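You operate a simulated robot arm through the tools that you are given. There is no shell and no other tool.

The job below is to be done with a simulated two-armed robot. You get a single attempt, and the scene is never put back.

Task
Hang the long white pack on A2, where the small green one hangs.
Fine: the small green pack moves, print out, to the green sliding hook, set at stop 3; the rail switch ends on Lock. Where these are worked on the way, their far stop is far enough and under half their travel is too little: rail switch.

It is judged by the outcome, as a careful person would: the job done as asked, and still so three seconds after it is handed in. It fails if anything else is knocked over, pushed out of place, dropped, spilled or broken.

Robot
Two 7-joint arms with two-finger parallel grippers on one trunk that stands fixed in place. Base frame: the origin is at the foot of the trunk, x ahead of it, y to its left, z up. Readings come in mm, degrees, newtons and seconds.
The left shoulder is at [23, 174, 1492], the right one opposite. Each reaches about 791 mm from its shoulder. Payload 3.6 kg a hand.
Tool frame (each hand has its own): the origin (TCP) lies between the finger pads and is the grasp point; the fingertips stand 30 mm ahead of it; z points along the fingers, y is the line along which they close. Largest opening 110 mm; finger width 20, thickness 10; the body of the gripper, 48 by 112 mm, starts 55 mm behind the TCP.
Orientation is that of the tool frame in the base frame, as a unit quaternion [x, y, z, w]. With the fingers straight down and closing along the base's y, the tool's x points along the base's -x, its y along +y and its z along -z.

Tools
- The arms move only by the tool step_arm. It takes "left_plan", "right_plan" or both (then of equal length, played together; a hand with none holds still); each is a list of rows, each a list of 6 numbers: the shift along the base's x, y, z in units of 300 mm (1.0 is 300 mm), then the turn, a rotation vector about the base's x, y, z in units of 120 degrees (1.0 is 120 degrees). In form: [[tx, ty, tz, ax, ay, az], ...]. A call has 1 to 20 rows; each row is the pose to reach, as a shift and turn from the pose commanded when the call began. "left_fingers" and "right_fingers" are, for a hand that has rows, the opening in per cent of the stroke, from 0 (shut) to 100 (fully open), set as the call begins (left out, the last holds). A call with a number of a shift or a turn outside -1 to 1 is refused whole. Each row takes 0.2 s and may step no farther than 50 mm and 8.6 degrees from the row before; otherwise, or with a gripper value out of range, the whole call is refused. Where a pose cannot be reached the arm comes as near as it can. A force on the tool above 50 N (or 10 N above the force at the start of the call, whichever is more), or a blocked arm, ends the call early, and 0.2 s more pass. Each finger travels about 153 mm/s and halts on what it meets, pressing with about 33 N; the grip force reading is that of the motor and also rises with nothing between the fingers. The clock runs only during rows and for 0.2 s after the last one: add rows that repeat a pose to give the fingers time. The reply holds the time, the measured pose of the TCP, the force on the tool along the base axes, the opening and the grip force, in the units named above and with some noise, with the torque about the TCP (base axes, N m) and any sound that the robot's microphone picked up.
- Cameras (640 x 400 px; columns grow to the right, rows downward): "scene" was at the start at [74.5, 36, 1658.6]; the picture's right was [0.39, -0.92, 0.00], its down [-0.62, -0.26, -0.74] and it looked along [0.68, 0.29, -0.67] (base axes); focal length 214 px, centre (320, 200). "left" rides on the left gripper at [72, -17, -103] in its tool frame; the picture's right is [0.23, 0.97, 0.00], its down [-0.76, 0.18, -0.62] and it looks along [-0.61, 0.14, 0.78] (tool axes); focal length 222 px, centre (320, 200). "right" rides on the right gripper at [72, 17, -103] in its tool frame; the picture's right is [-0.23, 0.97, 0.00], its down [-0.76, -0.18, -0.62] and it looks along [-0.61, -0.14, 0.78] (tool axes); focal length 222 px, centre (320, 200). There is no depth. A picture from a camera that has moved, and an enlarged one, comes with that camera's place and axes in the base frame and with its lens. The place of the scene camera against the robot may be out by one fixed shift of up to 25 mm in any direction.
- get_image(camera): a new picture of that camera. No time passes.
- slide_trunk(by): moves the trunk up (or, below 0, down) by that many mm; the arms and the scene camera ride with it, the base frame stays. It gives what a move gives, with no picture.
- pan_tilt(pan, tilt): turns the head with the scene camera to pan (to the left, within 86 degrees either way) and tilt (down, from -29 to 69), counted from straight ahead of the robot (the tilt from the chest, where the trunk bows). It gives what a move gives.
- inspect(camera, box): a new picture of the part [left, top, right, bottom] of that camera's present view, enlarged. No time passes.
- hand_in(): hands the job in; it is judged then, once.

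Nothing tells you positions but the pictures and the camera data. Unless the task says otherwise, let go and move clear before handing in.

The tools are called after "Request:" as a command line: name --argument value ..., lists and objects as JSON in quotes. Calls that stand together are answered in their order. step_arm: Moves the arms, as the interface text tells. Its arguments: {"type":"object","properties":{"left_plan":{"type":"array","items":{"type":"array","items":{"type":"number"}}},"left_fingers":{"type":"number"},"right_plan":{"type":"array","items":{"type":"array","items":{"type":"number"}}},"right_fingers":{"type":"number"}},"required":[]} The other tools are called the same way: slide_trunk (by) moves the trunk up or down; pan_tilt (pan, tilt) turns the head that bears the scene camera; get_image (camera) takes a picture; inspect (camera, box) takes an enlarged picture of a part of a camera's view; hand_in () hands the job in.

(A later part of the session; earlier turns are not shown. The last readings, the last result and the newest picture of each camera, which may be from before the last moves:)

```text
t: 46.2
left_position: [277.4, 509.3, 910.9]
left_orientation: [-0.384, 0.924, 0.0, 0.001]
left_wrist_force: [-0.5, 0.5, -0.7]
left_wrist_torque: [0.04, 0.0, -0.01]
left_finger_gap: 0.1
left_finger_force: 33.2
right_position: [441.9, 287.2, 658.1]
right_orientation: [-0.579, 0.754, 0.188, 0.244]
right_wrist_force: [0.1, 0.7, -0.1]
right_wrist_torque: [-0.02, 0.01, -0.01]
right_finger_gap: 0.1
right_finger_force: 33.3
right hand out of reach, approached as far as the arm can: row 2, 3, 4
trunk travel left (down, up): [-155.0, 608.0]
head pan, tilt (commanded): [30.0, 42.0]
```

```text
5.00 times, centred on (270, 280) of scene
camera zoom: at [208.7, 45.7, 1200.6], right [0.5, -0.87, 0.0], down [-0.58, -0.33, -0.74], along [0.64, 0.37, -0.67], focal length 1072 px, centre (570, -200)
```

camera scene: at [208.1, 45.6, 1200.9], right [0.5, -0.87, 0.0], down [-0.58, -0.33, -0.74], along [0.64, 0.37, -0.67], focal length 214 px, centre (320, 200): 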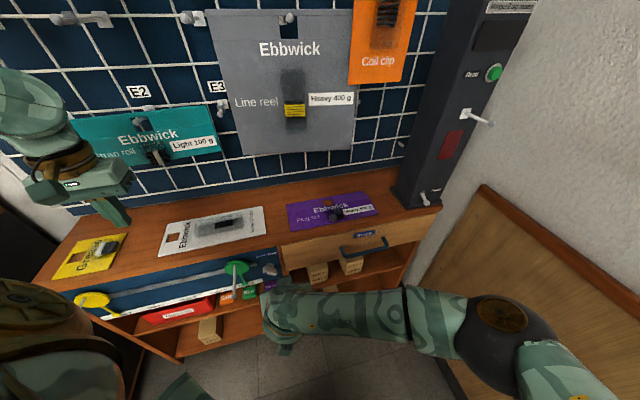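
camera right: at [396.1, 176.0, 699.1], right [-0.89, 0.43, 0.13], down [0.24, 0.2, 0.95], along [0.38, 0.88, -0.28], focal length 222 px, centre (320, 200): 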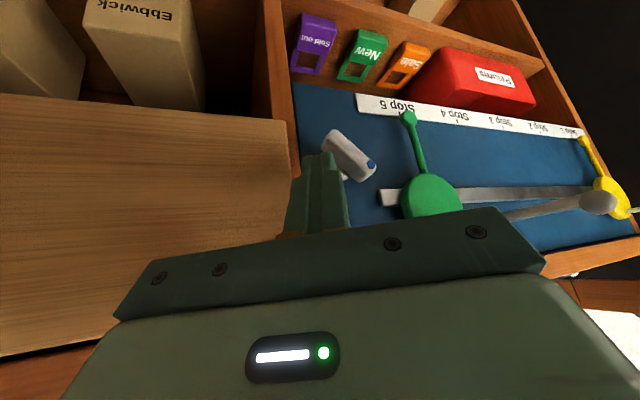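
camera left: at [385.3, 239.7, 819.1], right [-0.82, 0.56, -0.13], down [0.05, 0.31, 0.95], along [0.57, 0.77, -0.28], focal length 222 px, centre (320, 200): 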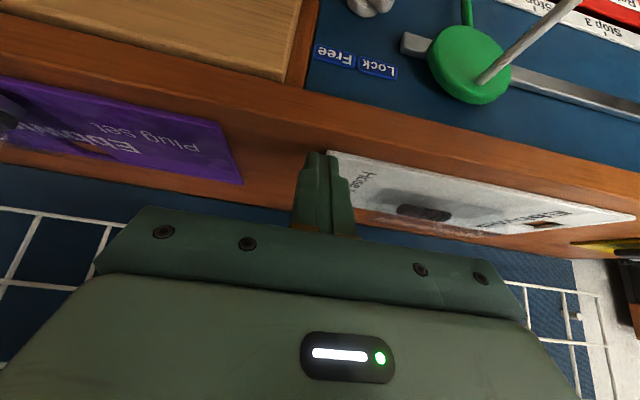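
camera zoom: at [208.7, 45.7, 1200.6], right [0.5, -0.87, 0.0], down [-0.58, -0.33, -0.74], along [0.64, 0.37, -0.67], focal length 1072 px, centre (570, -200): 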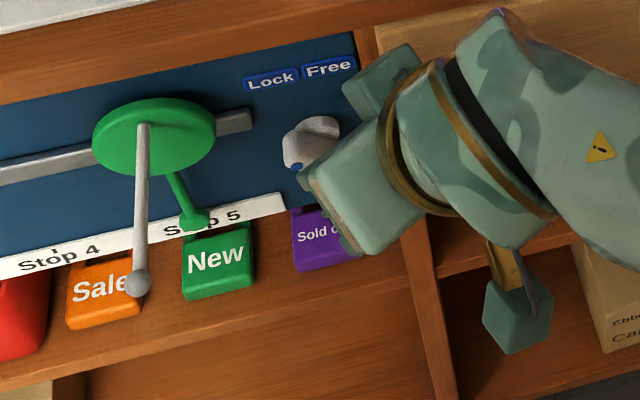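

The hand is still 14 mm short. Tilting it nearer to horizontal will extend reach and also give a better contact angle on the bar. I'll back out a little and tilt 24° more.

Request:
step_arm --right_plan '[[-0.03, -0.03, 0.0, 0.0483, -0.013, 0], [-0.041, -0.044, -0.026, 0.0966, -0.0259, 0], [-0.041, -0.044, -0.052, 0.1449, -0.0389, 0], [-0.041, -0.044, -0.078, 0.1932, -0.0518, 0], [-0.041, -0.044, -0.078, 0.1932, -0.0518, 0]]'

Request:
get_image --camera "right"

Request:
inspect --camera "right" --box '[260, 80, 420, 220]'

```text
t: 47.4
left_position: [276.3, 509.7, 911.1]
left_orientation: [-0.384, 0.923, 0.001, 0.001]
left_wrist_force: [-0.2, 0.6, 0.2]
left_wrist_torque: [0.01, 0.03, 0.01]
left_finger_gap: 0.0
left_finger_force: 33.1
right_position: [430.0, 274.4, 635.4]
right_orientation: [-0.528, 0.687, 0.304, 0.395]
right_wrist_force: [-1.0, 0.6, -0.6]
right_wrist_torque: [-0.01, -0.01, 0.03]
right_finger_gap: 0.0
right_finger_force: 33.6
trunk travel left (down, up): [-155.0, 608.0]
head pan, tilt (commanded): [30.0, 42.0]
```

```text
taken
camera right: at [382.0, 156.4, 624.3], right [-0.91, 0.36, 0.2], down [0.13, -0.2, 0.97], along [0.39, 0.91, 0.13], focal length 222 px, centre (320, 200)
```

right: 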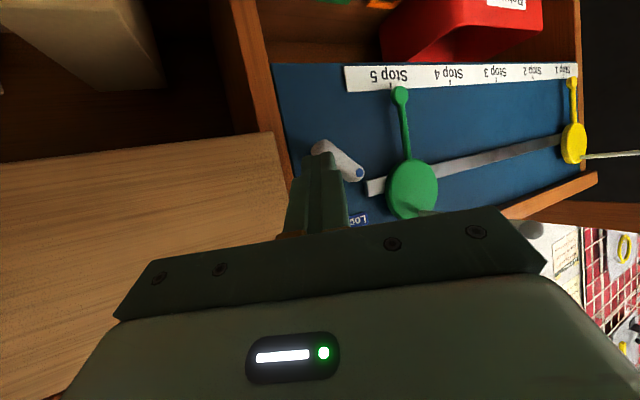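

```text
2.86 times, centred on (340, 150) of right
camera zoom: at [382.0, 156.4, 624.3], right [-0.91, 0.36, 0.2], down [0.13, -0.2, 0.97], along [0.39, 0.91, 0.13], focal length 635 px, centre (263, 343)
```

zoom: 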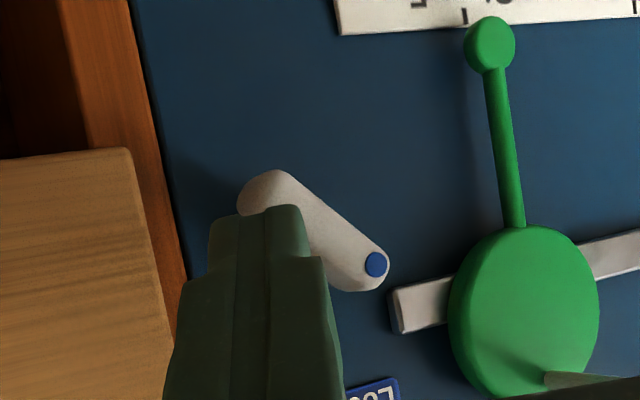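

Request:
step_arm --right_plan '[[0.03, 0.03, 0.0, 0, 0, 0], [0.0575, 0.0575, 0.0, 0, 0, 0], [0.0575, 0.0575, 0.0, 0, 0, 0]]'

Request:
inspect --camera "right" --box '[260, 80, 420, 220]'

Request:
inspect --camera "scene" --box '[220, 240, 320, 320]'

```text
t: 48.2
left_position: [277.0, 507.8, 912.1]
left_orientation: [-0.384, 0.924, 0.0, 0.002]
left_wrist_force: [0.0, -0.1, 0.3]
left_wrist_torque: [0.02, 0.02, -0.04]
left_finger_gap: 0.0
left_finger_force: 32.8
right_position: [447.5, 290.6, 635.1]
right_orientation: [-0.528, 0.687, 0.304, 0.396]
right_wrist_force: [-0.9, -0.1, 0.6]
right_wrist_torque: [-0.02, -0.01, 0.01]
right_finger_gap: 0.0
right_finger_force: 33.2
trunk travel left (down, up): [-155.0, 608.0]
head pan, tilt (commanded): [30.0, 42.0]
```

```text
2.86 times, centred on (340, 150) of right
camera zoom: at [399.3, 173.7, 623.7], right [-0.91, 0.36, 0.2], down [0.13, -0.2, 0.97], along [0.39, 0.91, 0.13], focal length 635 px, centre (263, 343)
```

zoom: 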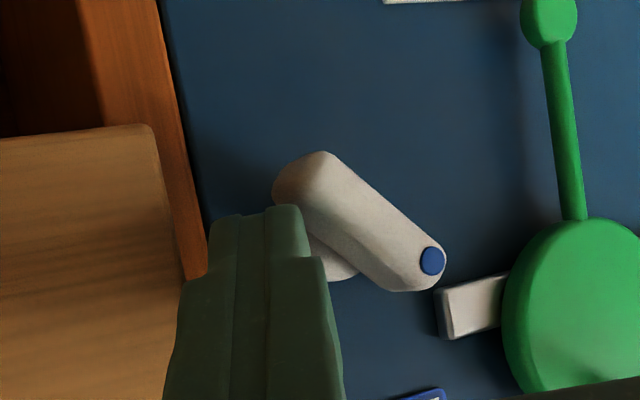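

```text
5.00 times, centred on (270, 280) of scene
camera zoom: at [208.7, 45.6, 1200.6], right [0.5, -0.87, 0.0], down [-0.58, -0.33, -0.74], along [0.64, 0.37, -0.67], focal length 1072 px, centre (570, -200)
```

zoom: 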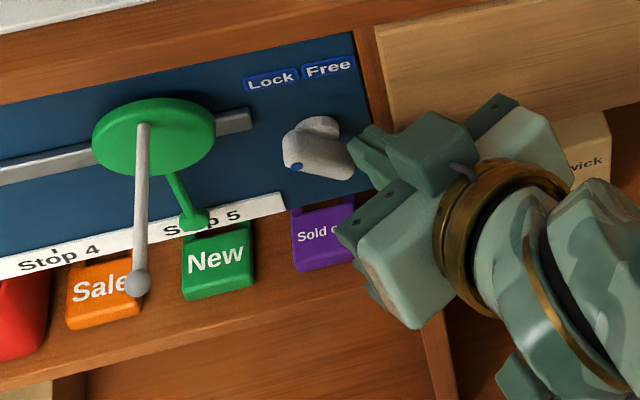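

The fingertip is beside the bar's lower-right half with no contact yet. Now I'll push down and around to the left to turn the knob clockwise.

Request:
step_arm --right_plan '[[-0.0094, 0.0094, -0.0233, 0, 0, 0], [-0.0189, 0.0189, -0.0467, 0, 0, 0], [-0.0259, 0.0259, -0.0633, 0, 0, 0], [-0.033, 0.033, -0.0733, 0, 0, 0], [-0.0401, 0.0401, -0.08, 0, 0, 0], [-0.0401, 0.0401, -0.08, 0, 0, 0]]'

Request:
inspect --camera "right" --box '[260, 80, 420, 220]'

Request:
inspect --camera "scene" --box '[220, 240, 320, 320]'

```text
t: 49.6
left_position: [276.9, 508.5, 911.2]
left_orientation: [-0.384, 0.923, 0.0, 0.001]
left_wrist_force: [-0.1, 0.5, -0.2]
left_wrist_torque: [0.0, -0.06, 0.0]
left_finger_gap: 0.2
left_finger_force: 32.9
right_position: [435.5, 303.3, 611.1]
right_orientation: [-0.528, 0.687, 0.305, 0.396]
right_wrist_force: [-0.6, -0.7, 0.3]
right_wrist_torque: [0.0, 0.02, 0.02]
right_finger_gap: 0.1
right_finger_force: 33.3
trunk travel left (down, up): [-155.0, 608.0]
head pan, tilt (commanded): [30.0, 42.0]
```

```text
2.86 times, centred on (340, 150) of right
camera zoom: at [387.4, 185.8, 599.7], right [-0.91, 0.36, 0.2], down [0.13, -0.2, 0.97], along [0.39, 0.91, 0.13], focal length 635 px, centre (263, 343)
```

zoom: 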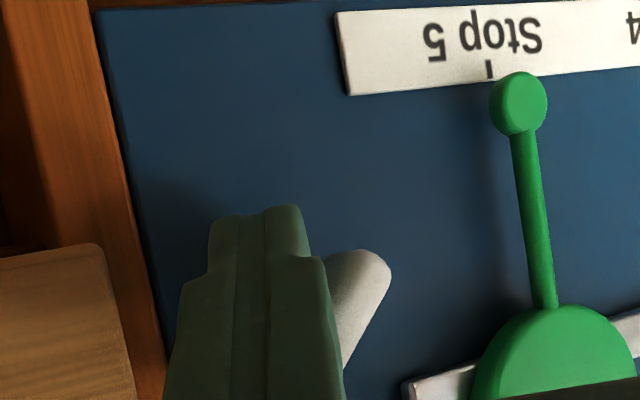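

```text
5.00 times, centred on (270, 280) of scene
camera zoom: at [208.7, 45.6, 1200.6], right [0.5, -0.87, 0.0], down [-0.58, -0.33, -0.74], along [0.64, 0.37, -0.67], focal length 1072 px, centre (570, -200)
```

zoom: 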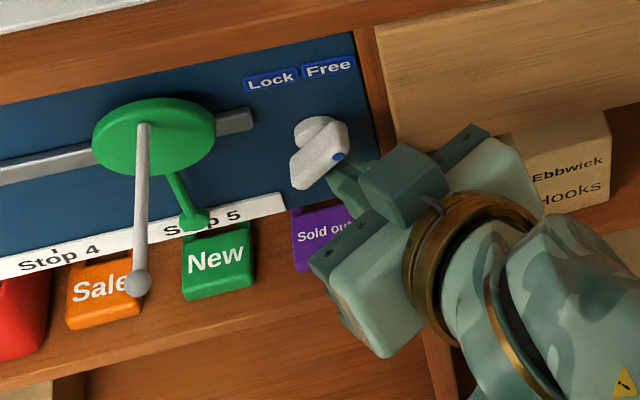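

The knob turned: its dot is now up-right, toward Free. I'll push a few more millimetres to confirm it's against its stop.

Request:
step_arm --right_plan '[[-0.0071, 0.0071, -0.0033, 0, 0, 0], [-0.0141, 0.0141, -0.0067, 0, 0, 0], [-0.0212, 0.0212, -0.0067, 0, 0, 0], [-0.0259, 0.0259, -0.0067, 0, 0, 0]]'

Request:
inspect --camera "scene" --box '[220, 240, 320, 320]'

```text
t: 50.6
left_position: [277.5, 507.9, 911.6]
left_orientation: [-0.383, 0.924, 0.0, 0.001]
left_wrist_force: [-0.4, -0.9, -0.3]
left_wrist_torque: [-0.03, 0.01, 0.03]
left_finger_gap: 0.1
left_finger_force: 33.1
right_position: [430.2, 308.3, 608.3]
right_orientation: [-0.527, 0.688, 0.303, 0.396]
right_wrist_force: [4.4, -5.2, 0.0]
right_wrist_torque: [0.0, -0.03, -0.03]
right_finger_gap: 0.0
right_finger_force: 32.9
trunk travel left (down, up): [-155.0, 608.0]
head pan, tilt (commanded): [30.0, 42.0]
```

```text
5.00 times, centred on (270, 280) of scene
camera zoom: at [209.1, 45.1, 1200.5], right [0.5, -0.87, 0.0], down [-0.58, -0.33, -0.74], along [0.64, 0.37, -0.67], focal length 1072 px, centre (570, -200)
```

zoom: 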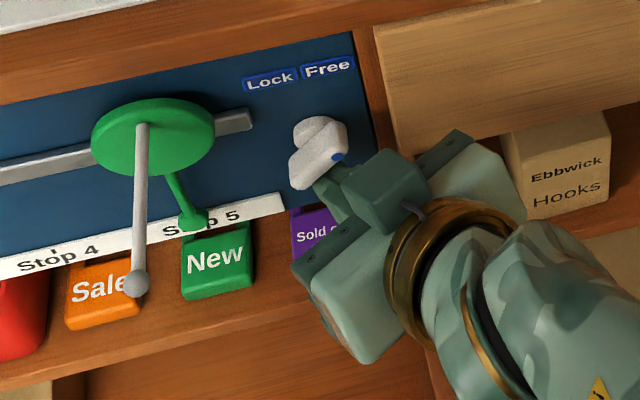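

The knob is firmly against its stop at Free. I'll withdraw the right hand outward and to the right, leaving room for the left hand to slide the hook.

Request:
step_arm --right_plan '[[-0.07, -0.07, 0.0, 0, 0, 0], [-0.14, -0.14, 0.0, 0, 0, 0], [-0.1, -0.24, 0.0, 0, 0, 0], [-0.05, -0.34, 0.0, 0, 0, 0], [-0.05, -0.34, 0.0, 0, 0, 0]]'

Request:
slide_trunk --by 100

Request:
get_image --camera "scene"

Request:
get_image --camera "left"

Request:
get_image --camera "right"

```text
t: 51.8
left_position: [276.0, 508.1, 911.4]
left_orientation: [-0.384, 0.923, 0.001, 0.001]
left_wrist_force: [0.3, 1.1, 0.1]
left_wrist_torque: [-0.01, -0.02, -0.01]
left_finger_gap: 0.1
left_finger_force: 33.2
right_position: [413.7, 208.0, 610.0]
right_orientation: [-0.528, 0.687, 0.304, 0.396]
right_wrist_force: [0.5, -0.3, 0.1]
right_wrist_torque: [-0.03, 0.01, 0.01]
right_finger_gap: 0.1
right_finger_force: 32.8
right hand out of reach, approached as far as the arm can: row 2, 3
trunk travel left (down, up): [-155.0, 608.0]
head pan, tilt (commanded): [30.0, 42.0]
```

```text
t: 53.1
left_position: [276.8, 508.5, 1011.1]
left_orientation: [-0.384, 0.923, 0.001, 0.0]
left_wrist_force: [0.4, -0.3, 0.4]
left_wrist_torque: [-0.01, -0.01, 0.0]
left_finger_gap: 0.0
left_finger_force: 33.0
right_position: [412.6, 208.4, 709.0]
right_orientation: [-0.527, 0.687, 0.305, 0.395]
right_wrist_force: [0.8, -0.7, -0.2]
right_wrist_torque: [0.01, 0.01, -0.01]
right_finger_gap: 0.3
right_finger_force: 32.7
trunk travel left (down, up): [-255.0, 508.0]
head pan, tilt (commanded): [30.0, 42.0]
```

```text
taken
camera scene: at [155.9, 45.7, 1304.8], right [0.5, -0.87, 0.0], down [-0.58, -0.33, -0.74], along [0.64, 0.37, -0.67], focal length 214 px, centre (320, 200)
```

scene: 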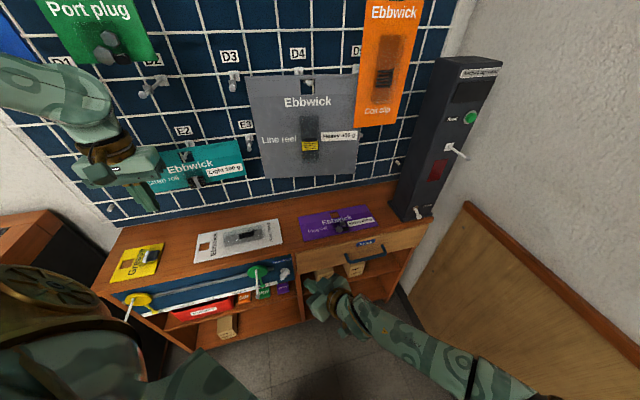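

```text
taken
camera left: at [238.9, 444.6, 1113.9], right [-0.85, 0.53, 0.0], down [0.41, 0.66, 0.62], along [0.33, 0.53, -0.78], focal length 222 px, centre (320, 200)
```

left: 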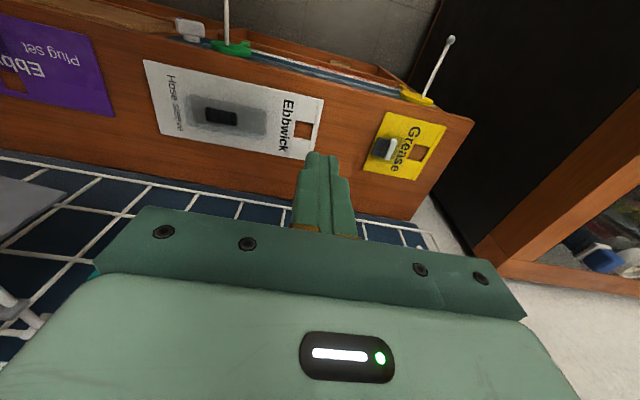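

```text
taken
camera right: at [364.8, 91.3, 697.0], right [-0.91, 0.36, 0.2], down [0.13, -0.2, 0.97], along [0.39, 0.91, 0.13], focal length 222 px, centre (320, 200)
```

right: 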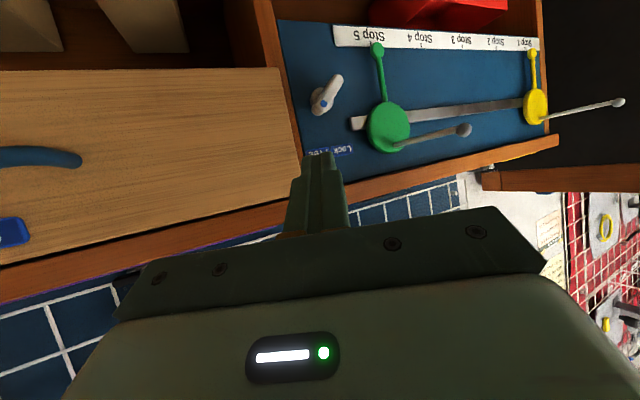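

The switch is on Free and both hands are clear. I'll bring the left hand, fingers down and part-open, over the green hook's peg.

Request:
step_arm --left_plan '[[-0.01, -0.09, -0.12, 0, 0, 0], [-0.02, -0.18, -0.24, 0, 0, 0], [-0.023, -0.262, -0.37, 0, 0, 0], [0.04, -0.33, -0.45, 0, 0, 0], [0.1, -0.4, -0.54, 0, 0, 0], [0.16, -0.46, -0.62, 0, 0, 0], [0.214, -0.522, -0.703, 0, 0, 0], [0.214, -0.522, -0.703, 0, 0, 0]]' --left_fingers 45

Request:
get_image --camera "left"

Request:
get_image --camera "scene"

```text
t: 54.9
left_position: [339.3, 351.9, 798.6]
left_orientation: [-0.384, 0.923, 0.001, 0.0]
left_wrist_force: [-0.1, 0.2, -0.5]
left_wrist_torque: [0.04, 0.0, 0.0]
left_finger_gap: 49.4
left_finger_force: 0.2
right_position: [412.7, 208.5, 709.2]
right_orientation: [-0.527, 0.688, 0.304, 0.397]
right_wrist_force: [-0.4, 0.1, 0.8]
right_wrist_torque: [0.01, -0.02, -0.04]
right_finger_gap: 0.1
right_finger_force: 33.1
trunk travel left (down, up): [-255.0, 508.0]
head pan, tilt (commanded): [30.0, 42.0]
```

```text
taken
camera left: at [301.5, 288.7, 902.8], right [-0.85, 0.53, 0.0], down [0.41, 0.66, 0.62], along [0.33, 0.53, -0.78], focal length 222 px, centre (320, 200)
```

left: 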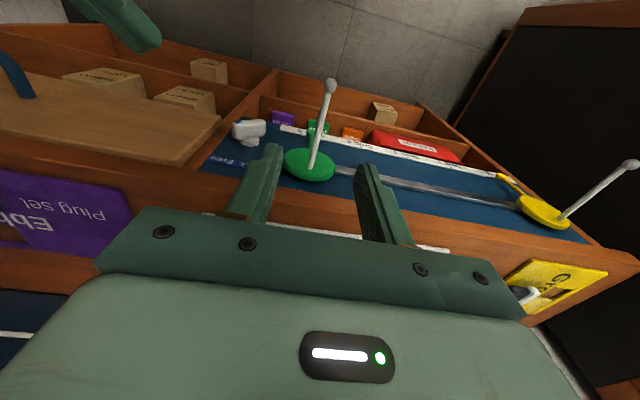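

```text
taken
camera scene: at [154.9, 45.6, 1305.1], right [0.5, -0.87, 0.0], down [-0.58, -0.33, -0.74], along [0.64, 0.37, -0.67], focal length 214 px, centre (320, 200)
```

scene: 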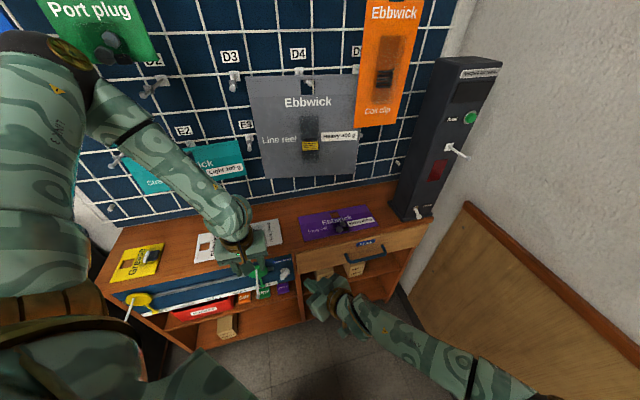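

The hand is right above the peg. I'll lower so the peg sits between the fingers, then check before closing.

Request:
step_arm --left_plan '[[0, 0, -0.1, 0, 0, 0], [0, 0, -0.2, 0, 0, 0], [0, 0, -0.3, 0, 0, 0], [0, 0, -0.35, 0, 0, 0], [0, 0, -0.35, 0, 0, 0]]'

Request:
get_image --camera "left"

Request:
get_image --camera "scene"

Request:
get_image --camera "right"

```text
t: 56.1
left_position: [340.2, 354.4, 695.9]
left_orientation: [-0.384, 0.924, 0.0, 0.0]
left_wrist_force: [0.1, 0.8, -0.1]
left_wrist_torque: [0.0, 0.01, 0.01]
left_finger_gap: 49.7
left_finger_force: 0.0
right_position: [412.5, 209.5, 709.8]
right_orientation: [-0.527, 0.687, 0.304, 0.396]
right_wrist_force: [-1.2, 0.4, 0.0]
right_wrist_torque: [-0.01, -0.02, -0.02]
right_finger_gap: 0.3
right_finger_force: 33.6
trunk travel left (down, up): [-255.0, 508.0]
head pan, tilt (commanded): [30.0, 42.0]
```

```text
taken
camera left: at [301.7, 289.5, 799.3], right [-0.85, 0.53, 0.0], down [0.41, 0.67, 0.62], along [0.33, 0.53, -0.78], focal length 222 px, centre (320, 200)
```

left: 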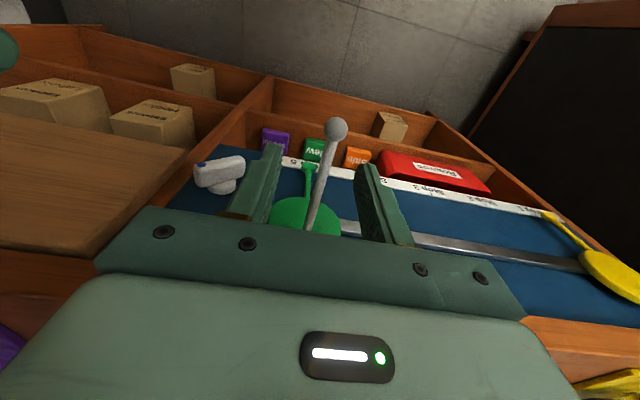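

```text
taken
camera scene: at [155.0, 46.3, 1305.1], right [0.5, -0.87, 0.0], down [-0.58, -0.34, -0.74], along [0.64, 0.37, -0.67], focal length 214 px, centre (320, 200)
```

scene: 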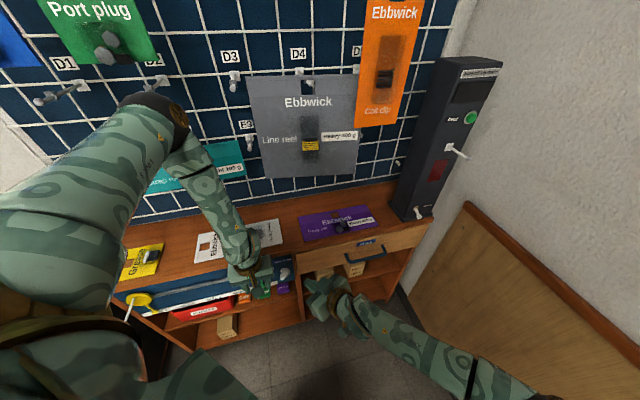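

```text
taken
camera right: at [364.5, 91.8, 697.7], right [-0.91, 0.36, 0.2], down [0.13, -0.2, 0.97], along [0.39, 0.91, 0.13], focal length 222 px, centre (320, 200)
```

right: 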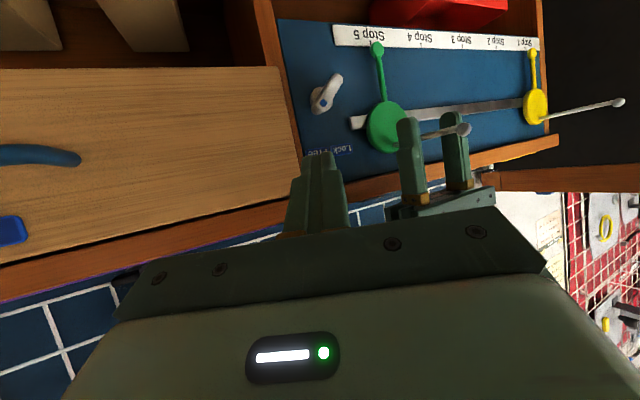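

The peg is between the fingers. I'll close on it gently, then check.

Request:
step_arm --left_plan '[[0, 0, 0, 0, 0, 0], [0, 0, 0, 0, 0, 0], [0, 0, 0, 0, 0, 0]]' --left_fingers 0

Request:
get_image --camera "left"

```text
t: 56.9
left_position: [339.7, 353.5, 695.8]
left_orientation: [-0.383, 0.924, 0.0, 0.001]
left_wrist_force: [-3.8, 3.1, -1.8]
left_wrist_torque: [0.37, -0.31, -0.09]
left_finger_gap: 13.6
left_finger_force: 44.7
right_position: [412.5, 209.1, 709.7]
right_orientation: [-0.527, 0.687, 0.304, 0.396]
right_wrist_force: [0.3, 0.4, 0.2]
right_wrist_torque: [0.0, 0.02, 0.01]
right_finger_gap: 0.0
right_finger_force: 32.8
trunk travel left (down, up): [-255.0, 508.0]
head pan, tilt (commanded): [30.0, 42.0]
```

```text
taken
camera left: at [301.6, 289.5, 799.3], right [-0.85, 0.53, 0.0], down [0.41, 0.66, 0.62], along [0.33, 0.53, -0.78], focal length 222 px, centre (320, 200)
```

left: 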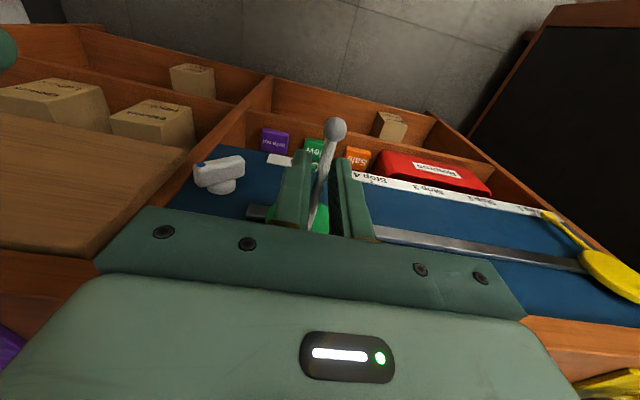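

Gripped. I'll slide left along the rail by a first 40 mm and check that it moves freely.

Request:
step_arm --left_plan '[[-0.0236, 0.0236, 0, 0, 0, 0], [-0.0471, 0.0471, 0, 0, 0, 0], [-0.0707, 0.0707, 0, 0, 0, 0], [-0.0943, 0.0943, 0, 0, 0, 0], [-0.0943, 0.0943, 0, 0, 0, 0]]'

Request:
get_image --camera "left"

Request:
get_image --camera "right"

```text
t: 58.1
left_position: [313.0, 381.1, 695.3]
left_orientation: [-0.383, 0.924, 0.0, 0.001]
left_wrist_force: [-2.9, -3.6, 2.4]
left_wrist_torque: [0.82, -0.68, -0.1]
left_finger_gap: 13.5
left_finger_force: 45.4
right_position: [412.5, 208.7, 709.2]
right_orientation: [-0.527, 0.687, 0.304, 0.396]
right_wrist_force: [0.5, 0.1, 0.6]
right_wrist_torque: [-0.02, 0.04, 0.02]
right_finger_gap: 0.0
right_finger_force: 32.8
trunk travel left (down, up): [-255.0, 508.0]
head pan, tilt (commanded): [30.0, 42.0]
```

```text
taken
camera left: at [274.5, 316.4, 799.2], right [-0.85, 0.53, 0.0], down [0.41, 0.66, 0.62], along [0.33, 0.53, -0.78], focal length 222 px, centre (320, 200)
```

left: 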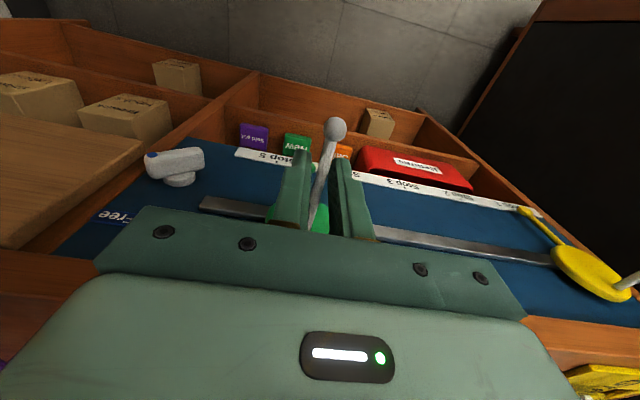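

```text
taken
camera right: at [364.5, 91.0, 697.8], right [-0.91, 0.36, 0.2], down [0.13, -0.2, 0.97], along [0.39, 0.91, 0.13], focal length 222 px, centre (320, 200)
```

right: 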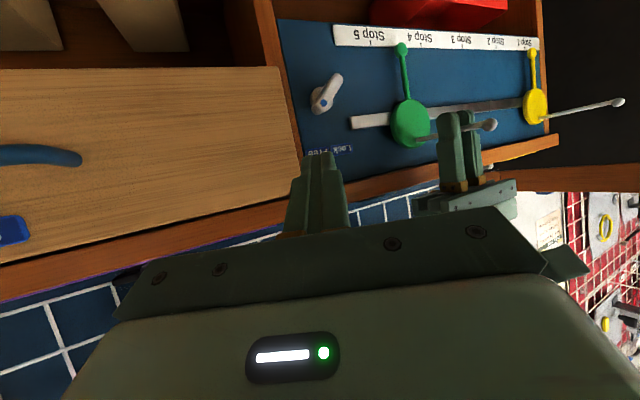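

It slides freely. I'll continue most of the way, then fine-tune by eye against the Stop 3 tick.

Request:
step_arm --left_plan '[[-0.0471, 0.0471, 0, 0, 0, 0], [-0.0943, 0.0943, 0, 0, 0, 0], [-0.1414, 0.1414, 0, 0, 0, 0], [-0.1886, 0.1886, 0, 0, 0, 0], [-0.2357, 0.2357, 0, 0, 0, 0], [-0.2593, 0.2593, 0, 0, 0, 0], [-0.2593, 0.2593, 0, 0, 0, 0]]'

Request:
get_image --camera "right"

Request:
inspect --camera "right" --box '[380, 10, 540, 130]'

Request:
get_image --camera "left"

Request:
inspect --camera "scene" --box '[130, 240, 290, 340]'

```text
t: 59.7
left_position: [234.9, 457.1, 694.3]
left_orientation: [-0.383, 0.924, 0.0, 0.002]
left_wrist_force: [6.2, 5.9, 6.6]
left_wrist_torque: [0.64, -0.59, -0.04]
left_finger_gap: 13.4
left_finger_force: 45.1
right_position: [412.5, 208.1, 709.3]
right_orientation: [-0.527, 0.687, 0.304, 0.396]
right_wrist_force: [-1.2, 0.1, 0.2]
right_wrist_torque: [-0.01, 0.03, -0.02]
right_finger_gap: 0.0
right_finger_force: 33.1
trunk travel left (down, up): [-255.0, 508.0]
head pan, tilt (commanded): [30.0, 42.0]
```

```text
taken
camera right: at [365.0, 91.4, 697.5], right [-0.91, 0.36, 0.2], down [0.13, -0.2, 0.97], along [0.39, 0.91, 0.13], focal length 222 px, centre (320, 200)
```

right: 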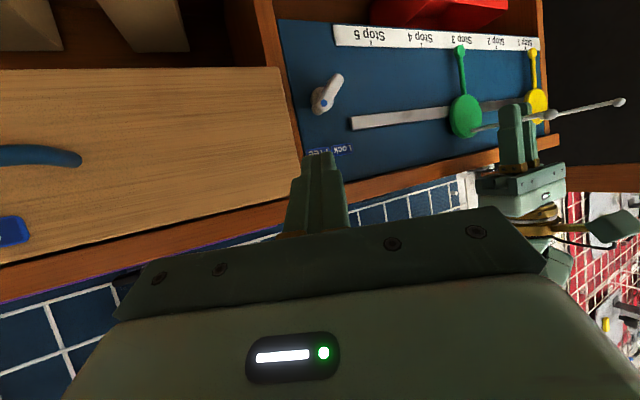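

```text
3.33 times, centred on (460, 70) of right
camera zoom: at [365.0, 91.4, 697.5], right [-0.91, 0.36, 0.2], down [0.13, -0.2, 0.97], along [0.39, 0.91, 0.13], focal length 740 px, centre (-147, 633)
```

zoom: 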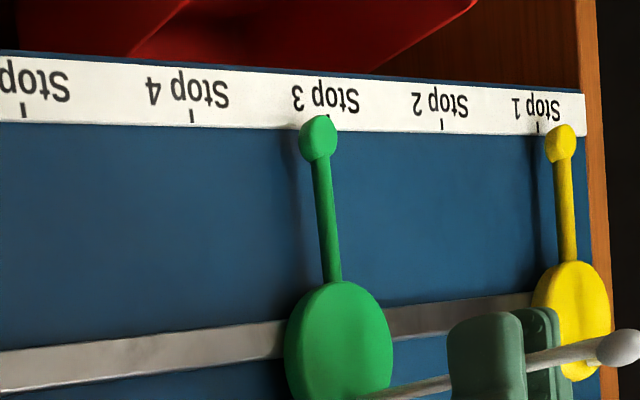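

```text
taken
camera left: at [196.5, 393.8, 798.8], right [-0.85, 0.53, 0.0], down [0.41, 0.66, 0.63], along [0.33, 0.53, -0.78], focal length 222 px, centre (320, 200)
```

left: 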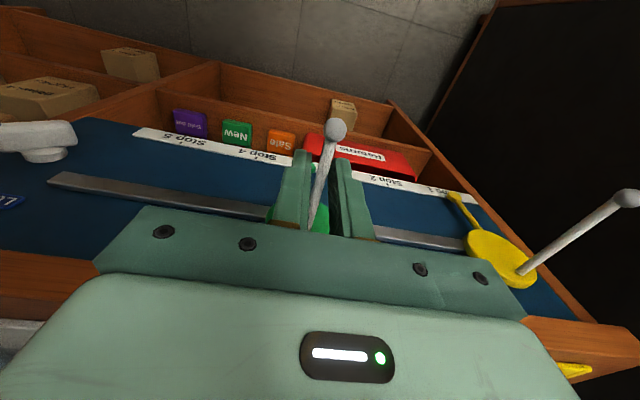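

```text
4.00 times, centred on (210, 290) of scene
camera zoom: at [155.7, 45.7, 1305.0], right [0.5, -0.87, 0.0], down [-0.58, -0.33, -0.74], along [0.64, 0.37, -0.67], focal length 858 px, centre (760, -160)
```

zoom: 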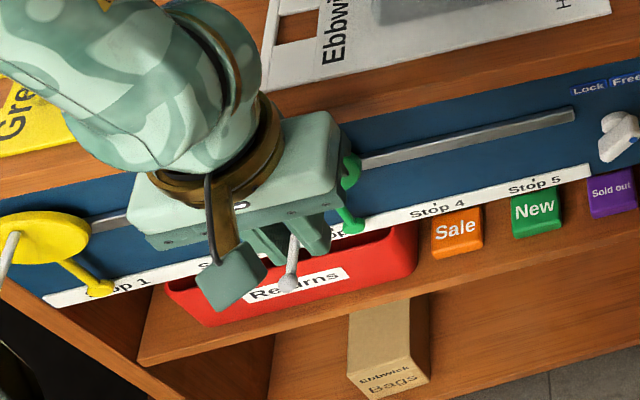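

The tick spacing works out to about 85 mm, so it needs roughly 21 mm more to reach Stop 3. I'll move on and re-check the pointer against the tick.

Request:
step_arm --left_plan '[[-0.02, 0.02, 0, 0, 0, 0], [-0.04, 0.04, 0, 0, 0, 0], [-0.0495, 0.0495, 0, 0, 0, 0], [-0.0495, 0.0495, 0, 0, 0, 0]]'

Request:
inspect --camera "right" --box '[364, 10, 556, 130]'

Request:
inspect --camera "left" --box '[160, 90, 480, 290]'

Request:
inspect --camera "scene" --box '[130, 240, 290, 340]'

```text
t: 60.7
left_position: [219.6, 473.4, 694.4]
left_orientation: [-0.383, 0.924, 0.002, 0.001]
left_wrist_force: [9.0, 10.9, 22.7]
left_wrist_torque: [-0.05, 0.09, -0.03]
left_finger_gap: 13.3
left_finger_force: 45.3
right_position: [413.5, 208.5, 709.6]
right_orientation: [-0.528, 0.687, 0.305, 0.396]
right_wrist_force: [0.5, 0.1, -0.1]
right_wrist_torque: [-0.03, 0.0, -0.05]
right_finger_gap: 0.3
right_finger_force: 33.2
trunk travel left (down, up): [-255.0, 508.0]
head pan, tilt (commanded): [30.0, 42.0]
```

```text
3.33 times, centred on (460, 70) of right
camera zoom: at [364.8, 91.0, 697.8], right [-0.91, 0.36, 0.2], down [0.13, -0.2, 0.97], along [0.39, 0.91, 0.13], focal length 740 px, centre (-147, 633)
```

zoom: 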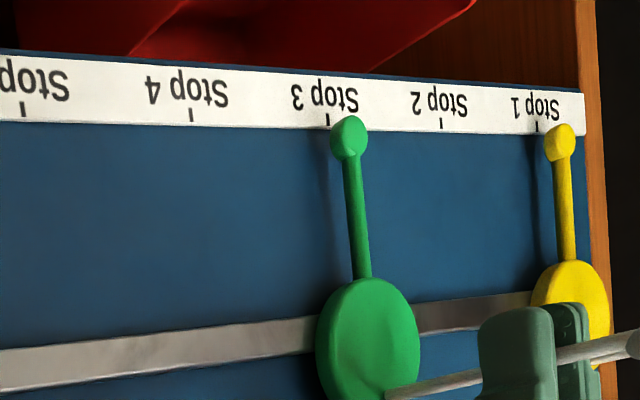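

```text
2.00 times, centred on (320, 190) of left
camera zoom: at [181.6, 408.6, 798.8], right [-0.85, 0.53, 0.0], down [0.41, 0.66, 0.63], along [0.33, 0.53, -0.78], focal length 444 px, centre (320, 220)
```

zoom: 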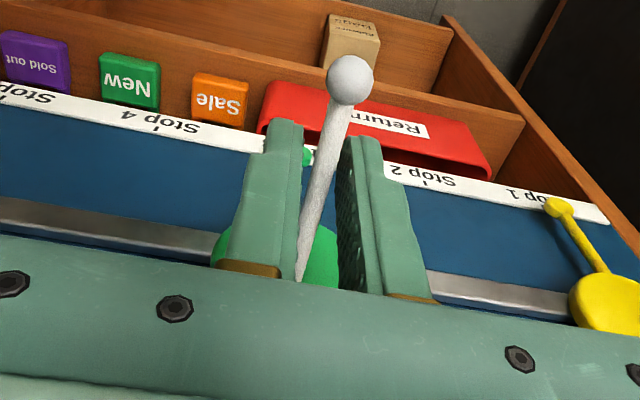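

```text
4.00 times, centred on (210, 290) of scene
camera zoom: at [155.4, 45.0, 1305.2], right [0.5, -0.87, 0.0], down [-0.58, -0.33, -0.74], along [0.64, 0.37, -0.67], focal length 858 px, centre (760, -160)
```

zoom: 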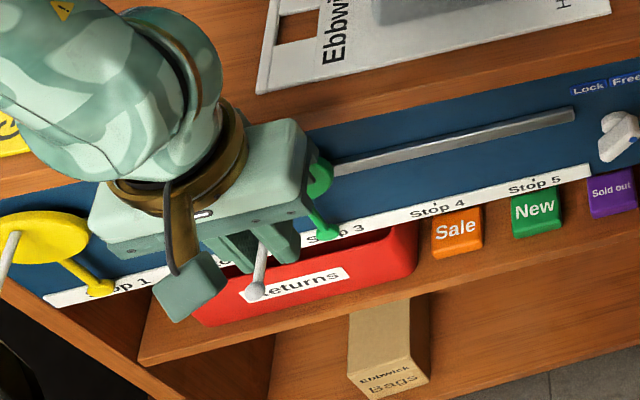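

The Stop 3 tick is now visible right beside the pointer, offset only by the viewing parallax (as with the yellow one at Stop 1). I'll make a tiny nudge, then release and rise.

Request:
step_arm --left_plan '[[-0.003, 0.003, 0.0, 0, 0, 0], [-0.003, 0.003, 0.0, 0, 0, 0]]'

Request:
step_arm --left_plan '[[0, 0, 0, 0, 0, 0], [0, 0, 0, 0, 0, 0], [0, 0, 0, 0, 0, 0]]' --left_fingers 45

Request:
inspect --camera "right" --box '[364, 10, 556, 130]'

```text
t: 61.3
left_position: [219.0, 474.6, 694.9]
left_orientation: [-0.383, 0.924, 0.001, 0.002]
left_wrist_force: [8.2, 7.9, 23.1]
left_wrist_torque: [0.14, -0.11, -0.11]
left_finger_gap: 13.2
left_finger_force: 44.8
right_position: [412.6, 208.1, 709.1]
right_orientation: [-0.528, 0.687, 0.304, 0.396]
right_wrist_force: [0.1, 0.6, 0.0]
right_wrist_torque: [0.0, 0.0, -0.02]
right_finger_gap: 0.0
right_finger_force: 32.8
trunk travel left (down, up): [-255.0, 508.0]
head pan, tilt (commanded): [30.0, 42.0]
```

```text
t: 62.1
left_position: [218.8, 474.4, 694.2]
left_orientation: [-0.384, 0.923, 0.0, 0.002]
left_wrist_force: [0.0, 0.0, 0.4]
left_wrist_torque: [-0.01, -0.02, -0.01]
left_finger_gap: 49.3
left_finger_force: 0.2
right_position: [413.0, 209.7, 710.0]
right_orientation: [-0.528, 0.687, 0.305, 0.396]
right_wrist_force: [-0.9, 0.0, 0.1]
right_wrist_torque: [-0.02, 0.01, 0.02]
right_finger_gap: 0.3
right_finger_force: 33.1
trunk travel left (down, up): [-255.0, 508.0]
head pan, tilt (commanded): [30.0, 42.0]
```

```text
3.33 times, centred on (460, 70) of right
camera zoom: at [364.7, 91.3, 697.6], right [-0.91, 0.36, 0.2], down [0.13, -0.2, 0.97], along [0.39, 0.91, 0.13], focal length 740 px, centre (-147, 633)
```

zoom: 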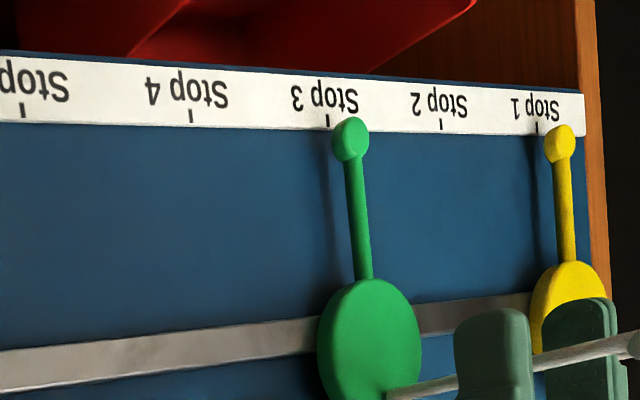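

The pointer sits on Stop 3 just as the yellow one sits on Stop 1. I'll raise the left hand clear, lower the trunk again and bring the right hand back for locking.

Request:
step_arm --left_plan '[[0, 0, 0.13, 0, 0, 0], [0, 0, 0.26, 0, 0, 0], [0, 0.02, 0.4, 0, 0, 0], [0.05, 0.05, 0.54, 0, 0, 0], [0.1, 0.08, 0.68, 0, 0, 0], [0.14, 0.1, 0.8, 0, 0, 0], [0.14, 0.1, 0.8, 0, 0, 0]]'

Request:
slide_trunk --by -100

Request:
get_image --camera "right"

Request:
get_image --camera "scene"

```text
t: 63.7
left_position: [258.0, 522.9, 915.0]
left_orientation: [-0.383, 0.924, -0.002, 0.002]
left_wrist_force: [0.1, 0.4, -0.4]
left_wrist_torque: [0.01, 0.03, -0.02]
left_finger_gap: 49.4
left_finger_force: 0.0
left hand out of reach, approached as far as the arm can: row 5, 6, 7
right_position: [412.2, 208.6, 709.5]
right_orientation: [-0.528, 0.687, 0.304, 0.396]
right_wrist_force: [1.6, -0.8, 0.2]
right_wrist_torque: [-0.03, 0.01, -0.01]
right_finger_gap: 0.0
right_finger_force: 33.4
trunk travel left (down, up): [-255.0, 508.0]
head pan, tilt (commanded): [30.0, 42.0]
```

```text
t: 65.1
left_position: [257.1, 522.9, 814.4]
left_orientation: [-0.383, 0.924, 0.0, 0.002]
left_wrist_force: [-1.1, 0.0, -0.2]
left_wrist_torque: [0.01, -0.02, 0.02]
left_finger_gap: 49.6
left_finger_force: 0.1
right_position: [412.1, 208.3, 610.8]
right_orientation: [-0.528, 0.687, 0.304, 0.396]
right_wrist_force: [0.0, 0.1, 0.6]
right_wrist_torque: [-0.04, -0.01, 0.01]
right_finger_gap: 0.1
right_finger_force: 32.8
trunk travel left (down, up): [-155.0, 608.0]
head pan, tilt (commanded): [30.0, 42.0]
```

```text
taken
camera right: at [364.6, 91.2, 598.1], right [-0.91, 0.36, 0.2], down [0.13, -0.2, 0.97], along [0.39, 0.91, 0.13], focal length 222 px, centre (320, 200)
```

right: 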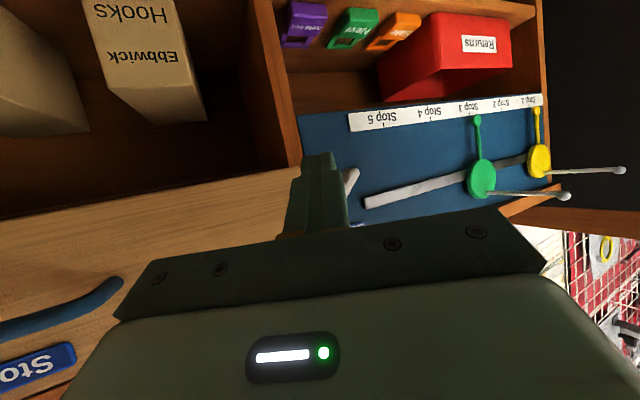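

```text
taken
camera scene: at [208.1, 45.5, 1200.9], right [0.5, -0.87, 0.0], down [-0.58, -0.33, -0.74], along [0.64, 0.37, -0.67], focal length 214 px, centre (320, 200)
```

scene: 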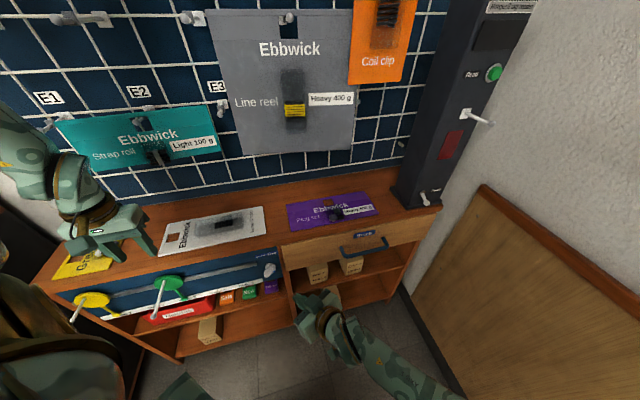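

The hook is in place. Now I'll bring the right fingertip in below the right half of the knob bar, ready to push it up and left to Lock.

Request:
step_arm --right_plan '[[0.0327, 0.1057, 0.0287, 0, 0, 0], [0.0653, 0.2113, 0.0573, 0, 0, 0], [0.0948, 0.2408, 0.0573, 0, 0, 0], [0.1243, 0.2703, 0.0573, 0, 0, 0], [0.1243, 0.2703, 0.0573, 0, 0, 0]]'

Request:
inspect --camera "right" --box '[244, 80, 436, 200]'

Request:
inspect --camera "scene" --box '[220, 245, 320, 307]'

```text
t: 66.3
left_position: [257.0, 522.6, 814.3]
left_orientation: [-0.384, 0.924, 0.0, 0.001]
left_wrist_force: [-0.4, -0.1, 0.5]
left_wrist_torque: [0.01, 0.0, 0.01]
left_finger_gap: 49.3
left_finger_force: 0.1
right_position: [449.8, 288.7, 624.3]
right_orientation: [-0.527, 0.688, 0.304, 0.396]
right_wrist_force: [-0.3, 0.7, 0.7]
right_wrist_torque: [0.01, 0.04, -0.01]
right_finger_gap: 0.0
right_finger_force: 32.9
trunk travel left (down, up): [-155.0, 608.0]
head pan, tilt (commanded): [30.0, 42.0]
```

```text
3.33 times, centred on (340, 140) of right
camera zoom: at [401.6, 171.7, 613.7], right [-0.91, 0.36, 0.2], down [0.13, -0.2, 0.97], along [0.39, 0.91, 0.13], focal length 740 px, centre (253, 400)
```

zoom: 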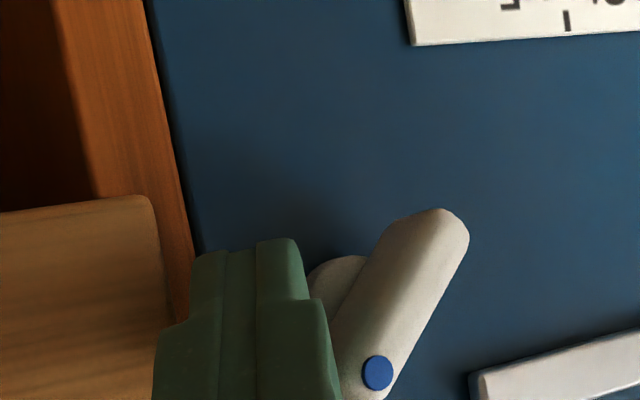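

```text
6.40 times, centred on (270, 276) of scene
camera zoom: at [208.8, 45.6, 1200.6], right [0.5, -0.87, 0.0], down [-0.58, -0.33, -0.74], along [0.64, 0.37, -0.67], focal length 1373 px, centre (640, -286)
```

zoom: 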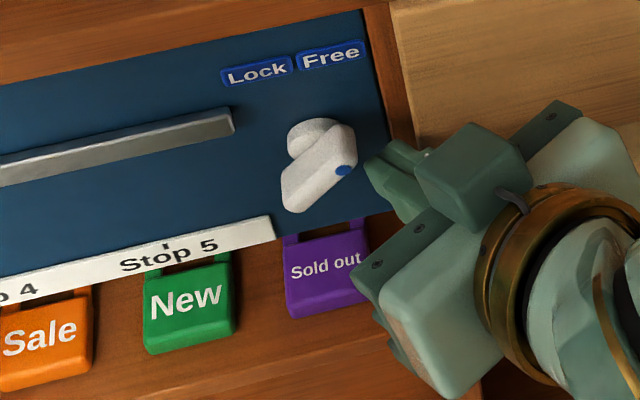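

Request:
step_arm --right_plan '[[-0.0024, 0.0024, 0.0333, 0, 0, 0], [-0.0094, 0.0094, 0.06, 0, 0, 0], [-0.0189, 0.0189, 0.08, 0, 0, 0], [-0.0306, 0.0306, 0.09, 0, 0, 0], [-0.0424, 0.0424, 0.0933, 0, 0, 0], [-0.0542, 0.0542, 0.09, 0, 0, 0], [-0.0542, 0.0542, 0.09, 0, 0, 0]]'

Request:
inspect --camera "right" --box '[244, 80, 436, 200]'

Request:
inspect --camera "scene" --box '[220, 245, 320, 307]'

```text
t: 67.9
left_position: [257.2, 521.6, 813.9]
left_orientation: [-0.384, 0.923, 0.0, 0.001]
left_wrist_force: [0.1, 0.4, -0.3]
left_wrist_torque: [-0.02, -0.01, -0.04]
left_finger_gap: 49.5
left_finger_force: 0.1
right_position: [433.4, 305.4, 653.4]
right_orientation: [-0.527, 0.688, 0.304, 0.396]
right_wrist_force: [1.3, -4.1, 3.0]
right_wrist_torque: [-0.04, -0.01, -0.08]
right_finger_gap: 0.0
right_finger_force: 32.9
trunk travel left (down, up): [-155.0, 608.0]
head pan, tilt (commanded): [30.0, 42.0]
```

```text
3.33 times, centred on (340, 140) of right
camera zoom: at [386.2, 188.2, 642.1], right [-0.91, 0.36, 0.2], down [0.13, -0.2, 0.97], along [0.39, 0.91, 0.13], focal length 740 px, centre (253, 400)
```

zoom: 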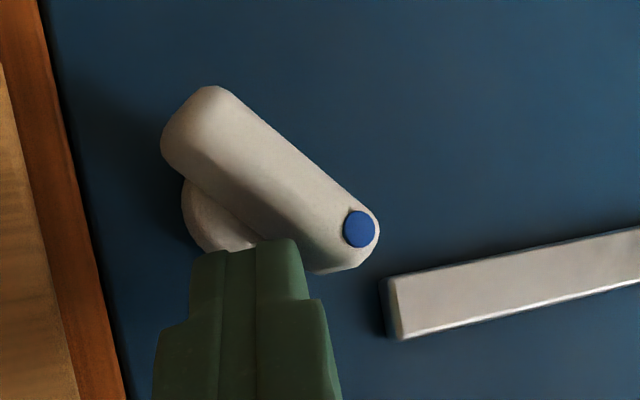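

```text
6.40 times, centred on (270, 276) of scene
camera zoom: at [208.8, 45.1, 1200.6], right [0.5, -0.87, 0.0], down [-0.58, -0.33, -0.74], along [0.64, 0.37, -0.67], focal length 1373 px, centre (640, -286)
```

zoom: 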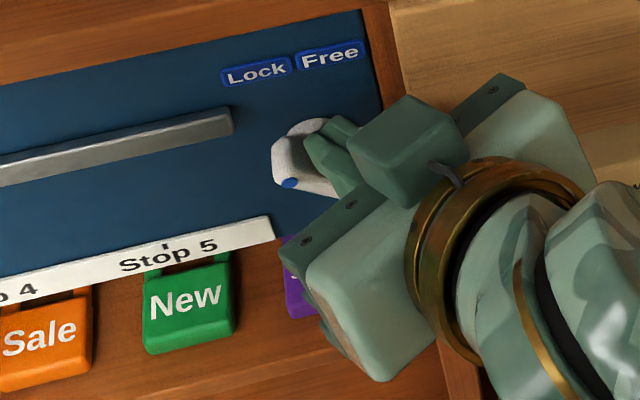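

The knob swung back toward Lock. I'll press a few more millimetres to make sure it is against its stop.

Request:
step_arm --right_plan '[[-0.0071, 0.0071, -0.003, 0, 0, 0], [-0.0141, 0.0141, -0.006, 0, 0, 0], [-0.0188, 0.0188, -0.008, 0, 0, 0]]'

Request:
inspect --camera "right" --box '[244, 80, 436, 200]'

```text
t: 68.6
left_position: [254.0, 522.2, 817.0]
left_orientation: [-0.385, 0.923, 0.0, 0.003]
left_wrist_force: [0.7, -0.4, 0.0]
left_wrist_torque: [-0.03, -0.03, 0.02]
left_finger_gap: 49.4
left_finger_force: 0.0
right_position: [433.7, 307.2, 653.7]
right_orientation: [-0.526, 0.688, 0.299, 0.4]
right_wrist_force: [-2.4, -45.9, 28.6]
right_wrist_torque: [-0.39, 0.14, 0.21]
right_finger_gap: 0.0
right_finger_force: 32.8
trunk travel left (down, up): [-155.0, 608.0]
head pan, tilt (commanded): [30.0, 42.0]
stopped in row 3 (right hand): the force on the tool passed its limit at 53 N (the readings are from after the stop); the commanded pose is now the measured one
```

```text
3.33 times, centred on (340, 140) of right
camera zoom: at [385.6, 189.7, 641.6], right [-0.91, 0.37, 0.19], down [0.12, -0.2, 0.97], along [0.4, 0.91, 0.13], focal length 740 px, centre (253, 400)
```

zoom: 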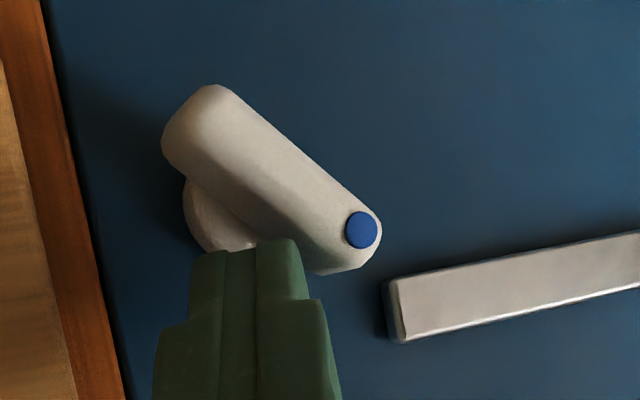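

The knob is at the Lock stop. I'll withdraw the right hand the same way and park it back to the right.

Request:
step_arm --right_plan '[[0.03, -0.03, 0.0, 0, 0, 0], [0.02, -0.1, 0.0, 0, 0, 0], [-0.02, -0.2, 0.0, 0, 0, 0], [-0.06, -0.3, 0.0, 0, 0, 0], [-0.06, -0.42, 0.03, 0, 0, 0], [-0.06, -0.5, 0.06, 0, 0, 0], [-0.06, -0.5, 0.06, 0, 0, 0]]'

Request:
get_image --camera "right"

Request:
inspect --camera "scene" --box '[60, 230, 300, 380]'

```text
t: 70.2
left_position: [255.4, 524.9, 814.3]
left_orientation: [-0.384, 0.923, 0.001, 0.001]
left_wrist_force: [0.2, 0.1, 0.0]
left_wrist_torque: [0.02, -0.02, 0.04]
left_finger_gap: 49.4
left_finger_force: 0.1
right_position: [418.7, 159.9, 668.6]
right_orientation: [-0.528, 0.688, 0.303, 0.395]
right_wrist_force: [-0.4, 1.1, -0.1]
right_wrist_torque: [-0.01, 0.04, 0.04]
right_finger_gap: 0.0
right_finger_force: 32.8
right hand out of reach, approached as far as the arm can: row 4, 5, 6, 7
trunk travel left (down, up): [-155.0, 608.0]
head pan, tilt (commanded): [30.0, 42.0]
```

```text
taken
camera right: at [370.5, 41.8, 657.4], right [-0.91, 0.36, 0.2], down [0.13, -0.2, 0.97], along [0.39, 0.91, 0.13], focal length 222 px, centre (320, 200)
```

right: 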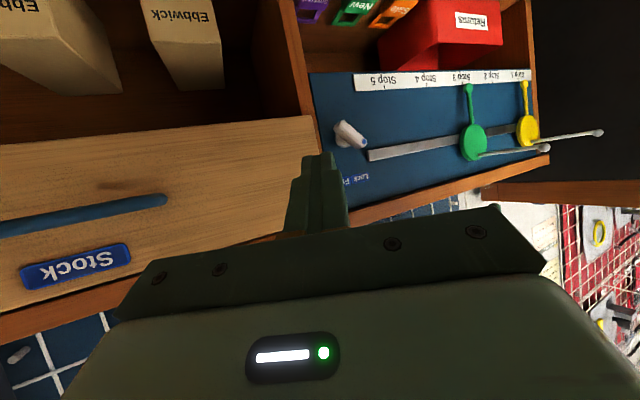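

```text
2.67 times, centred on (180, 305) of scene
camera zoom: at [208.8, 45.6, 1200.6], right [0.5, -0.87, 0.0], down [-0.58, -0.33, -0.74], along [0.64, 0.37, -0.67], focal length 572 px, centre (693, -80)
```

zoom: 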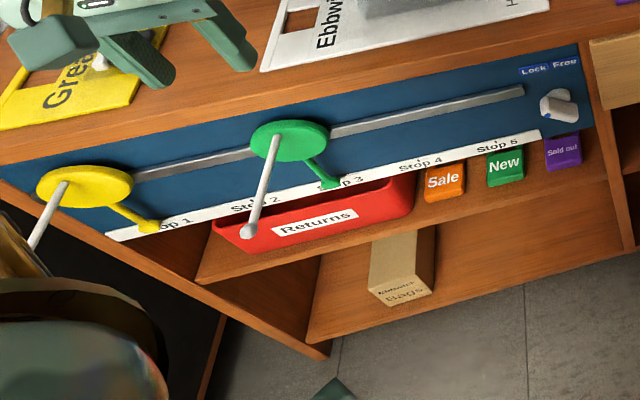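

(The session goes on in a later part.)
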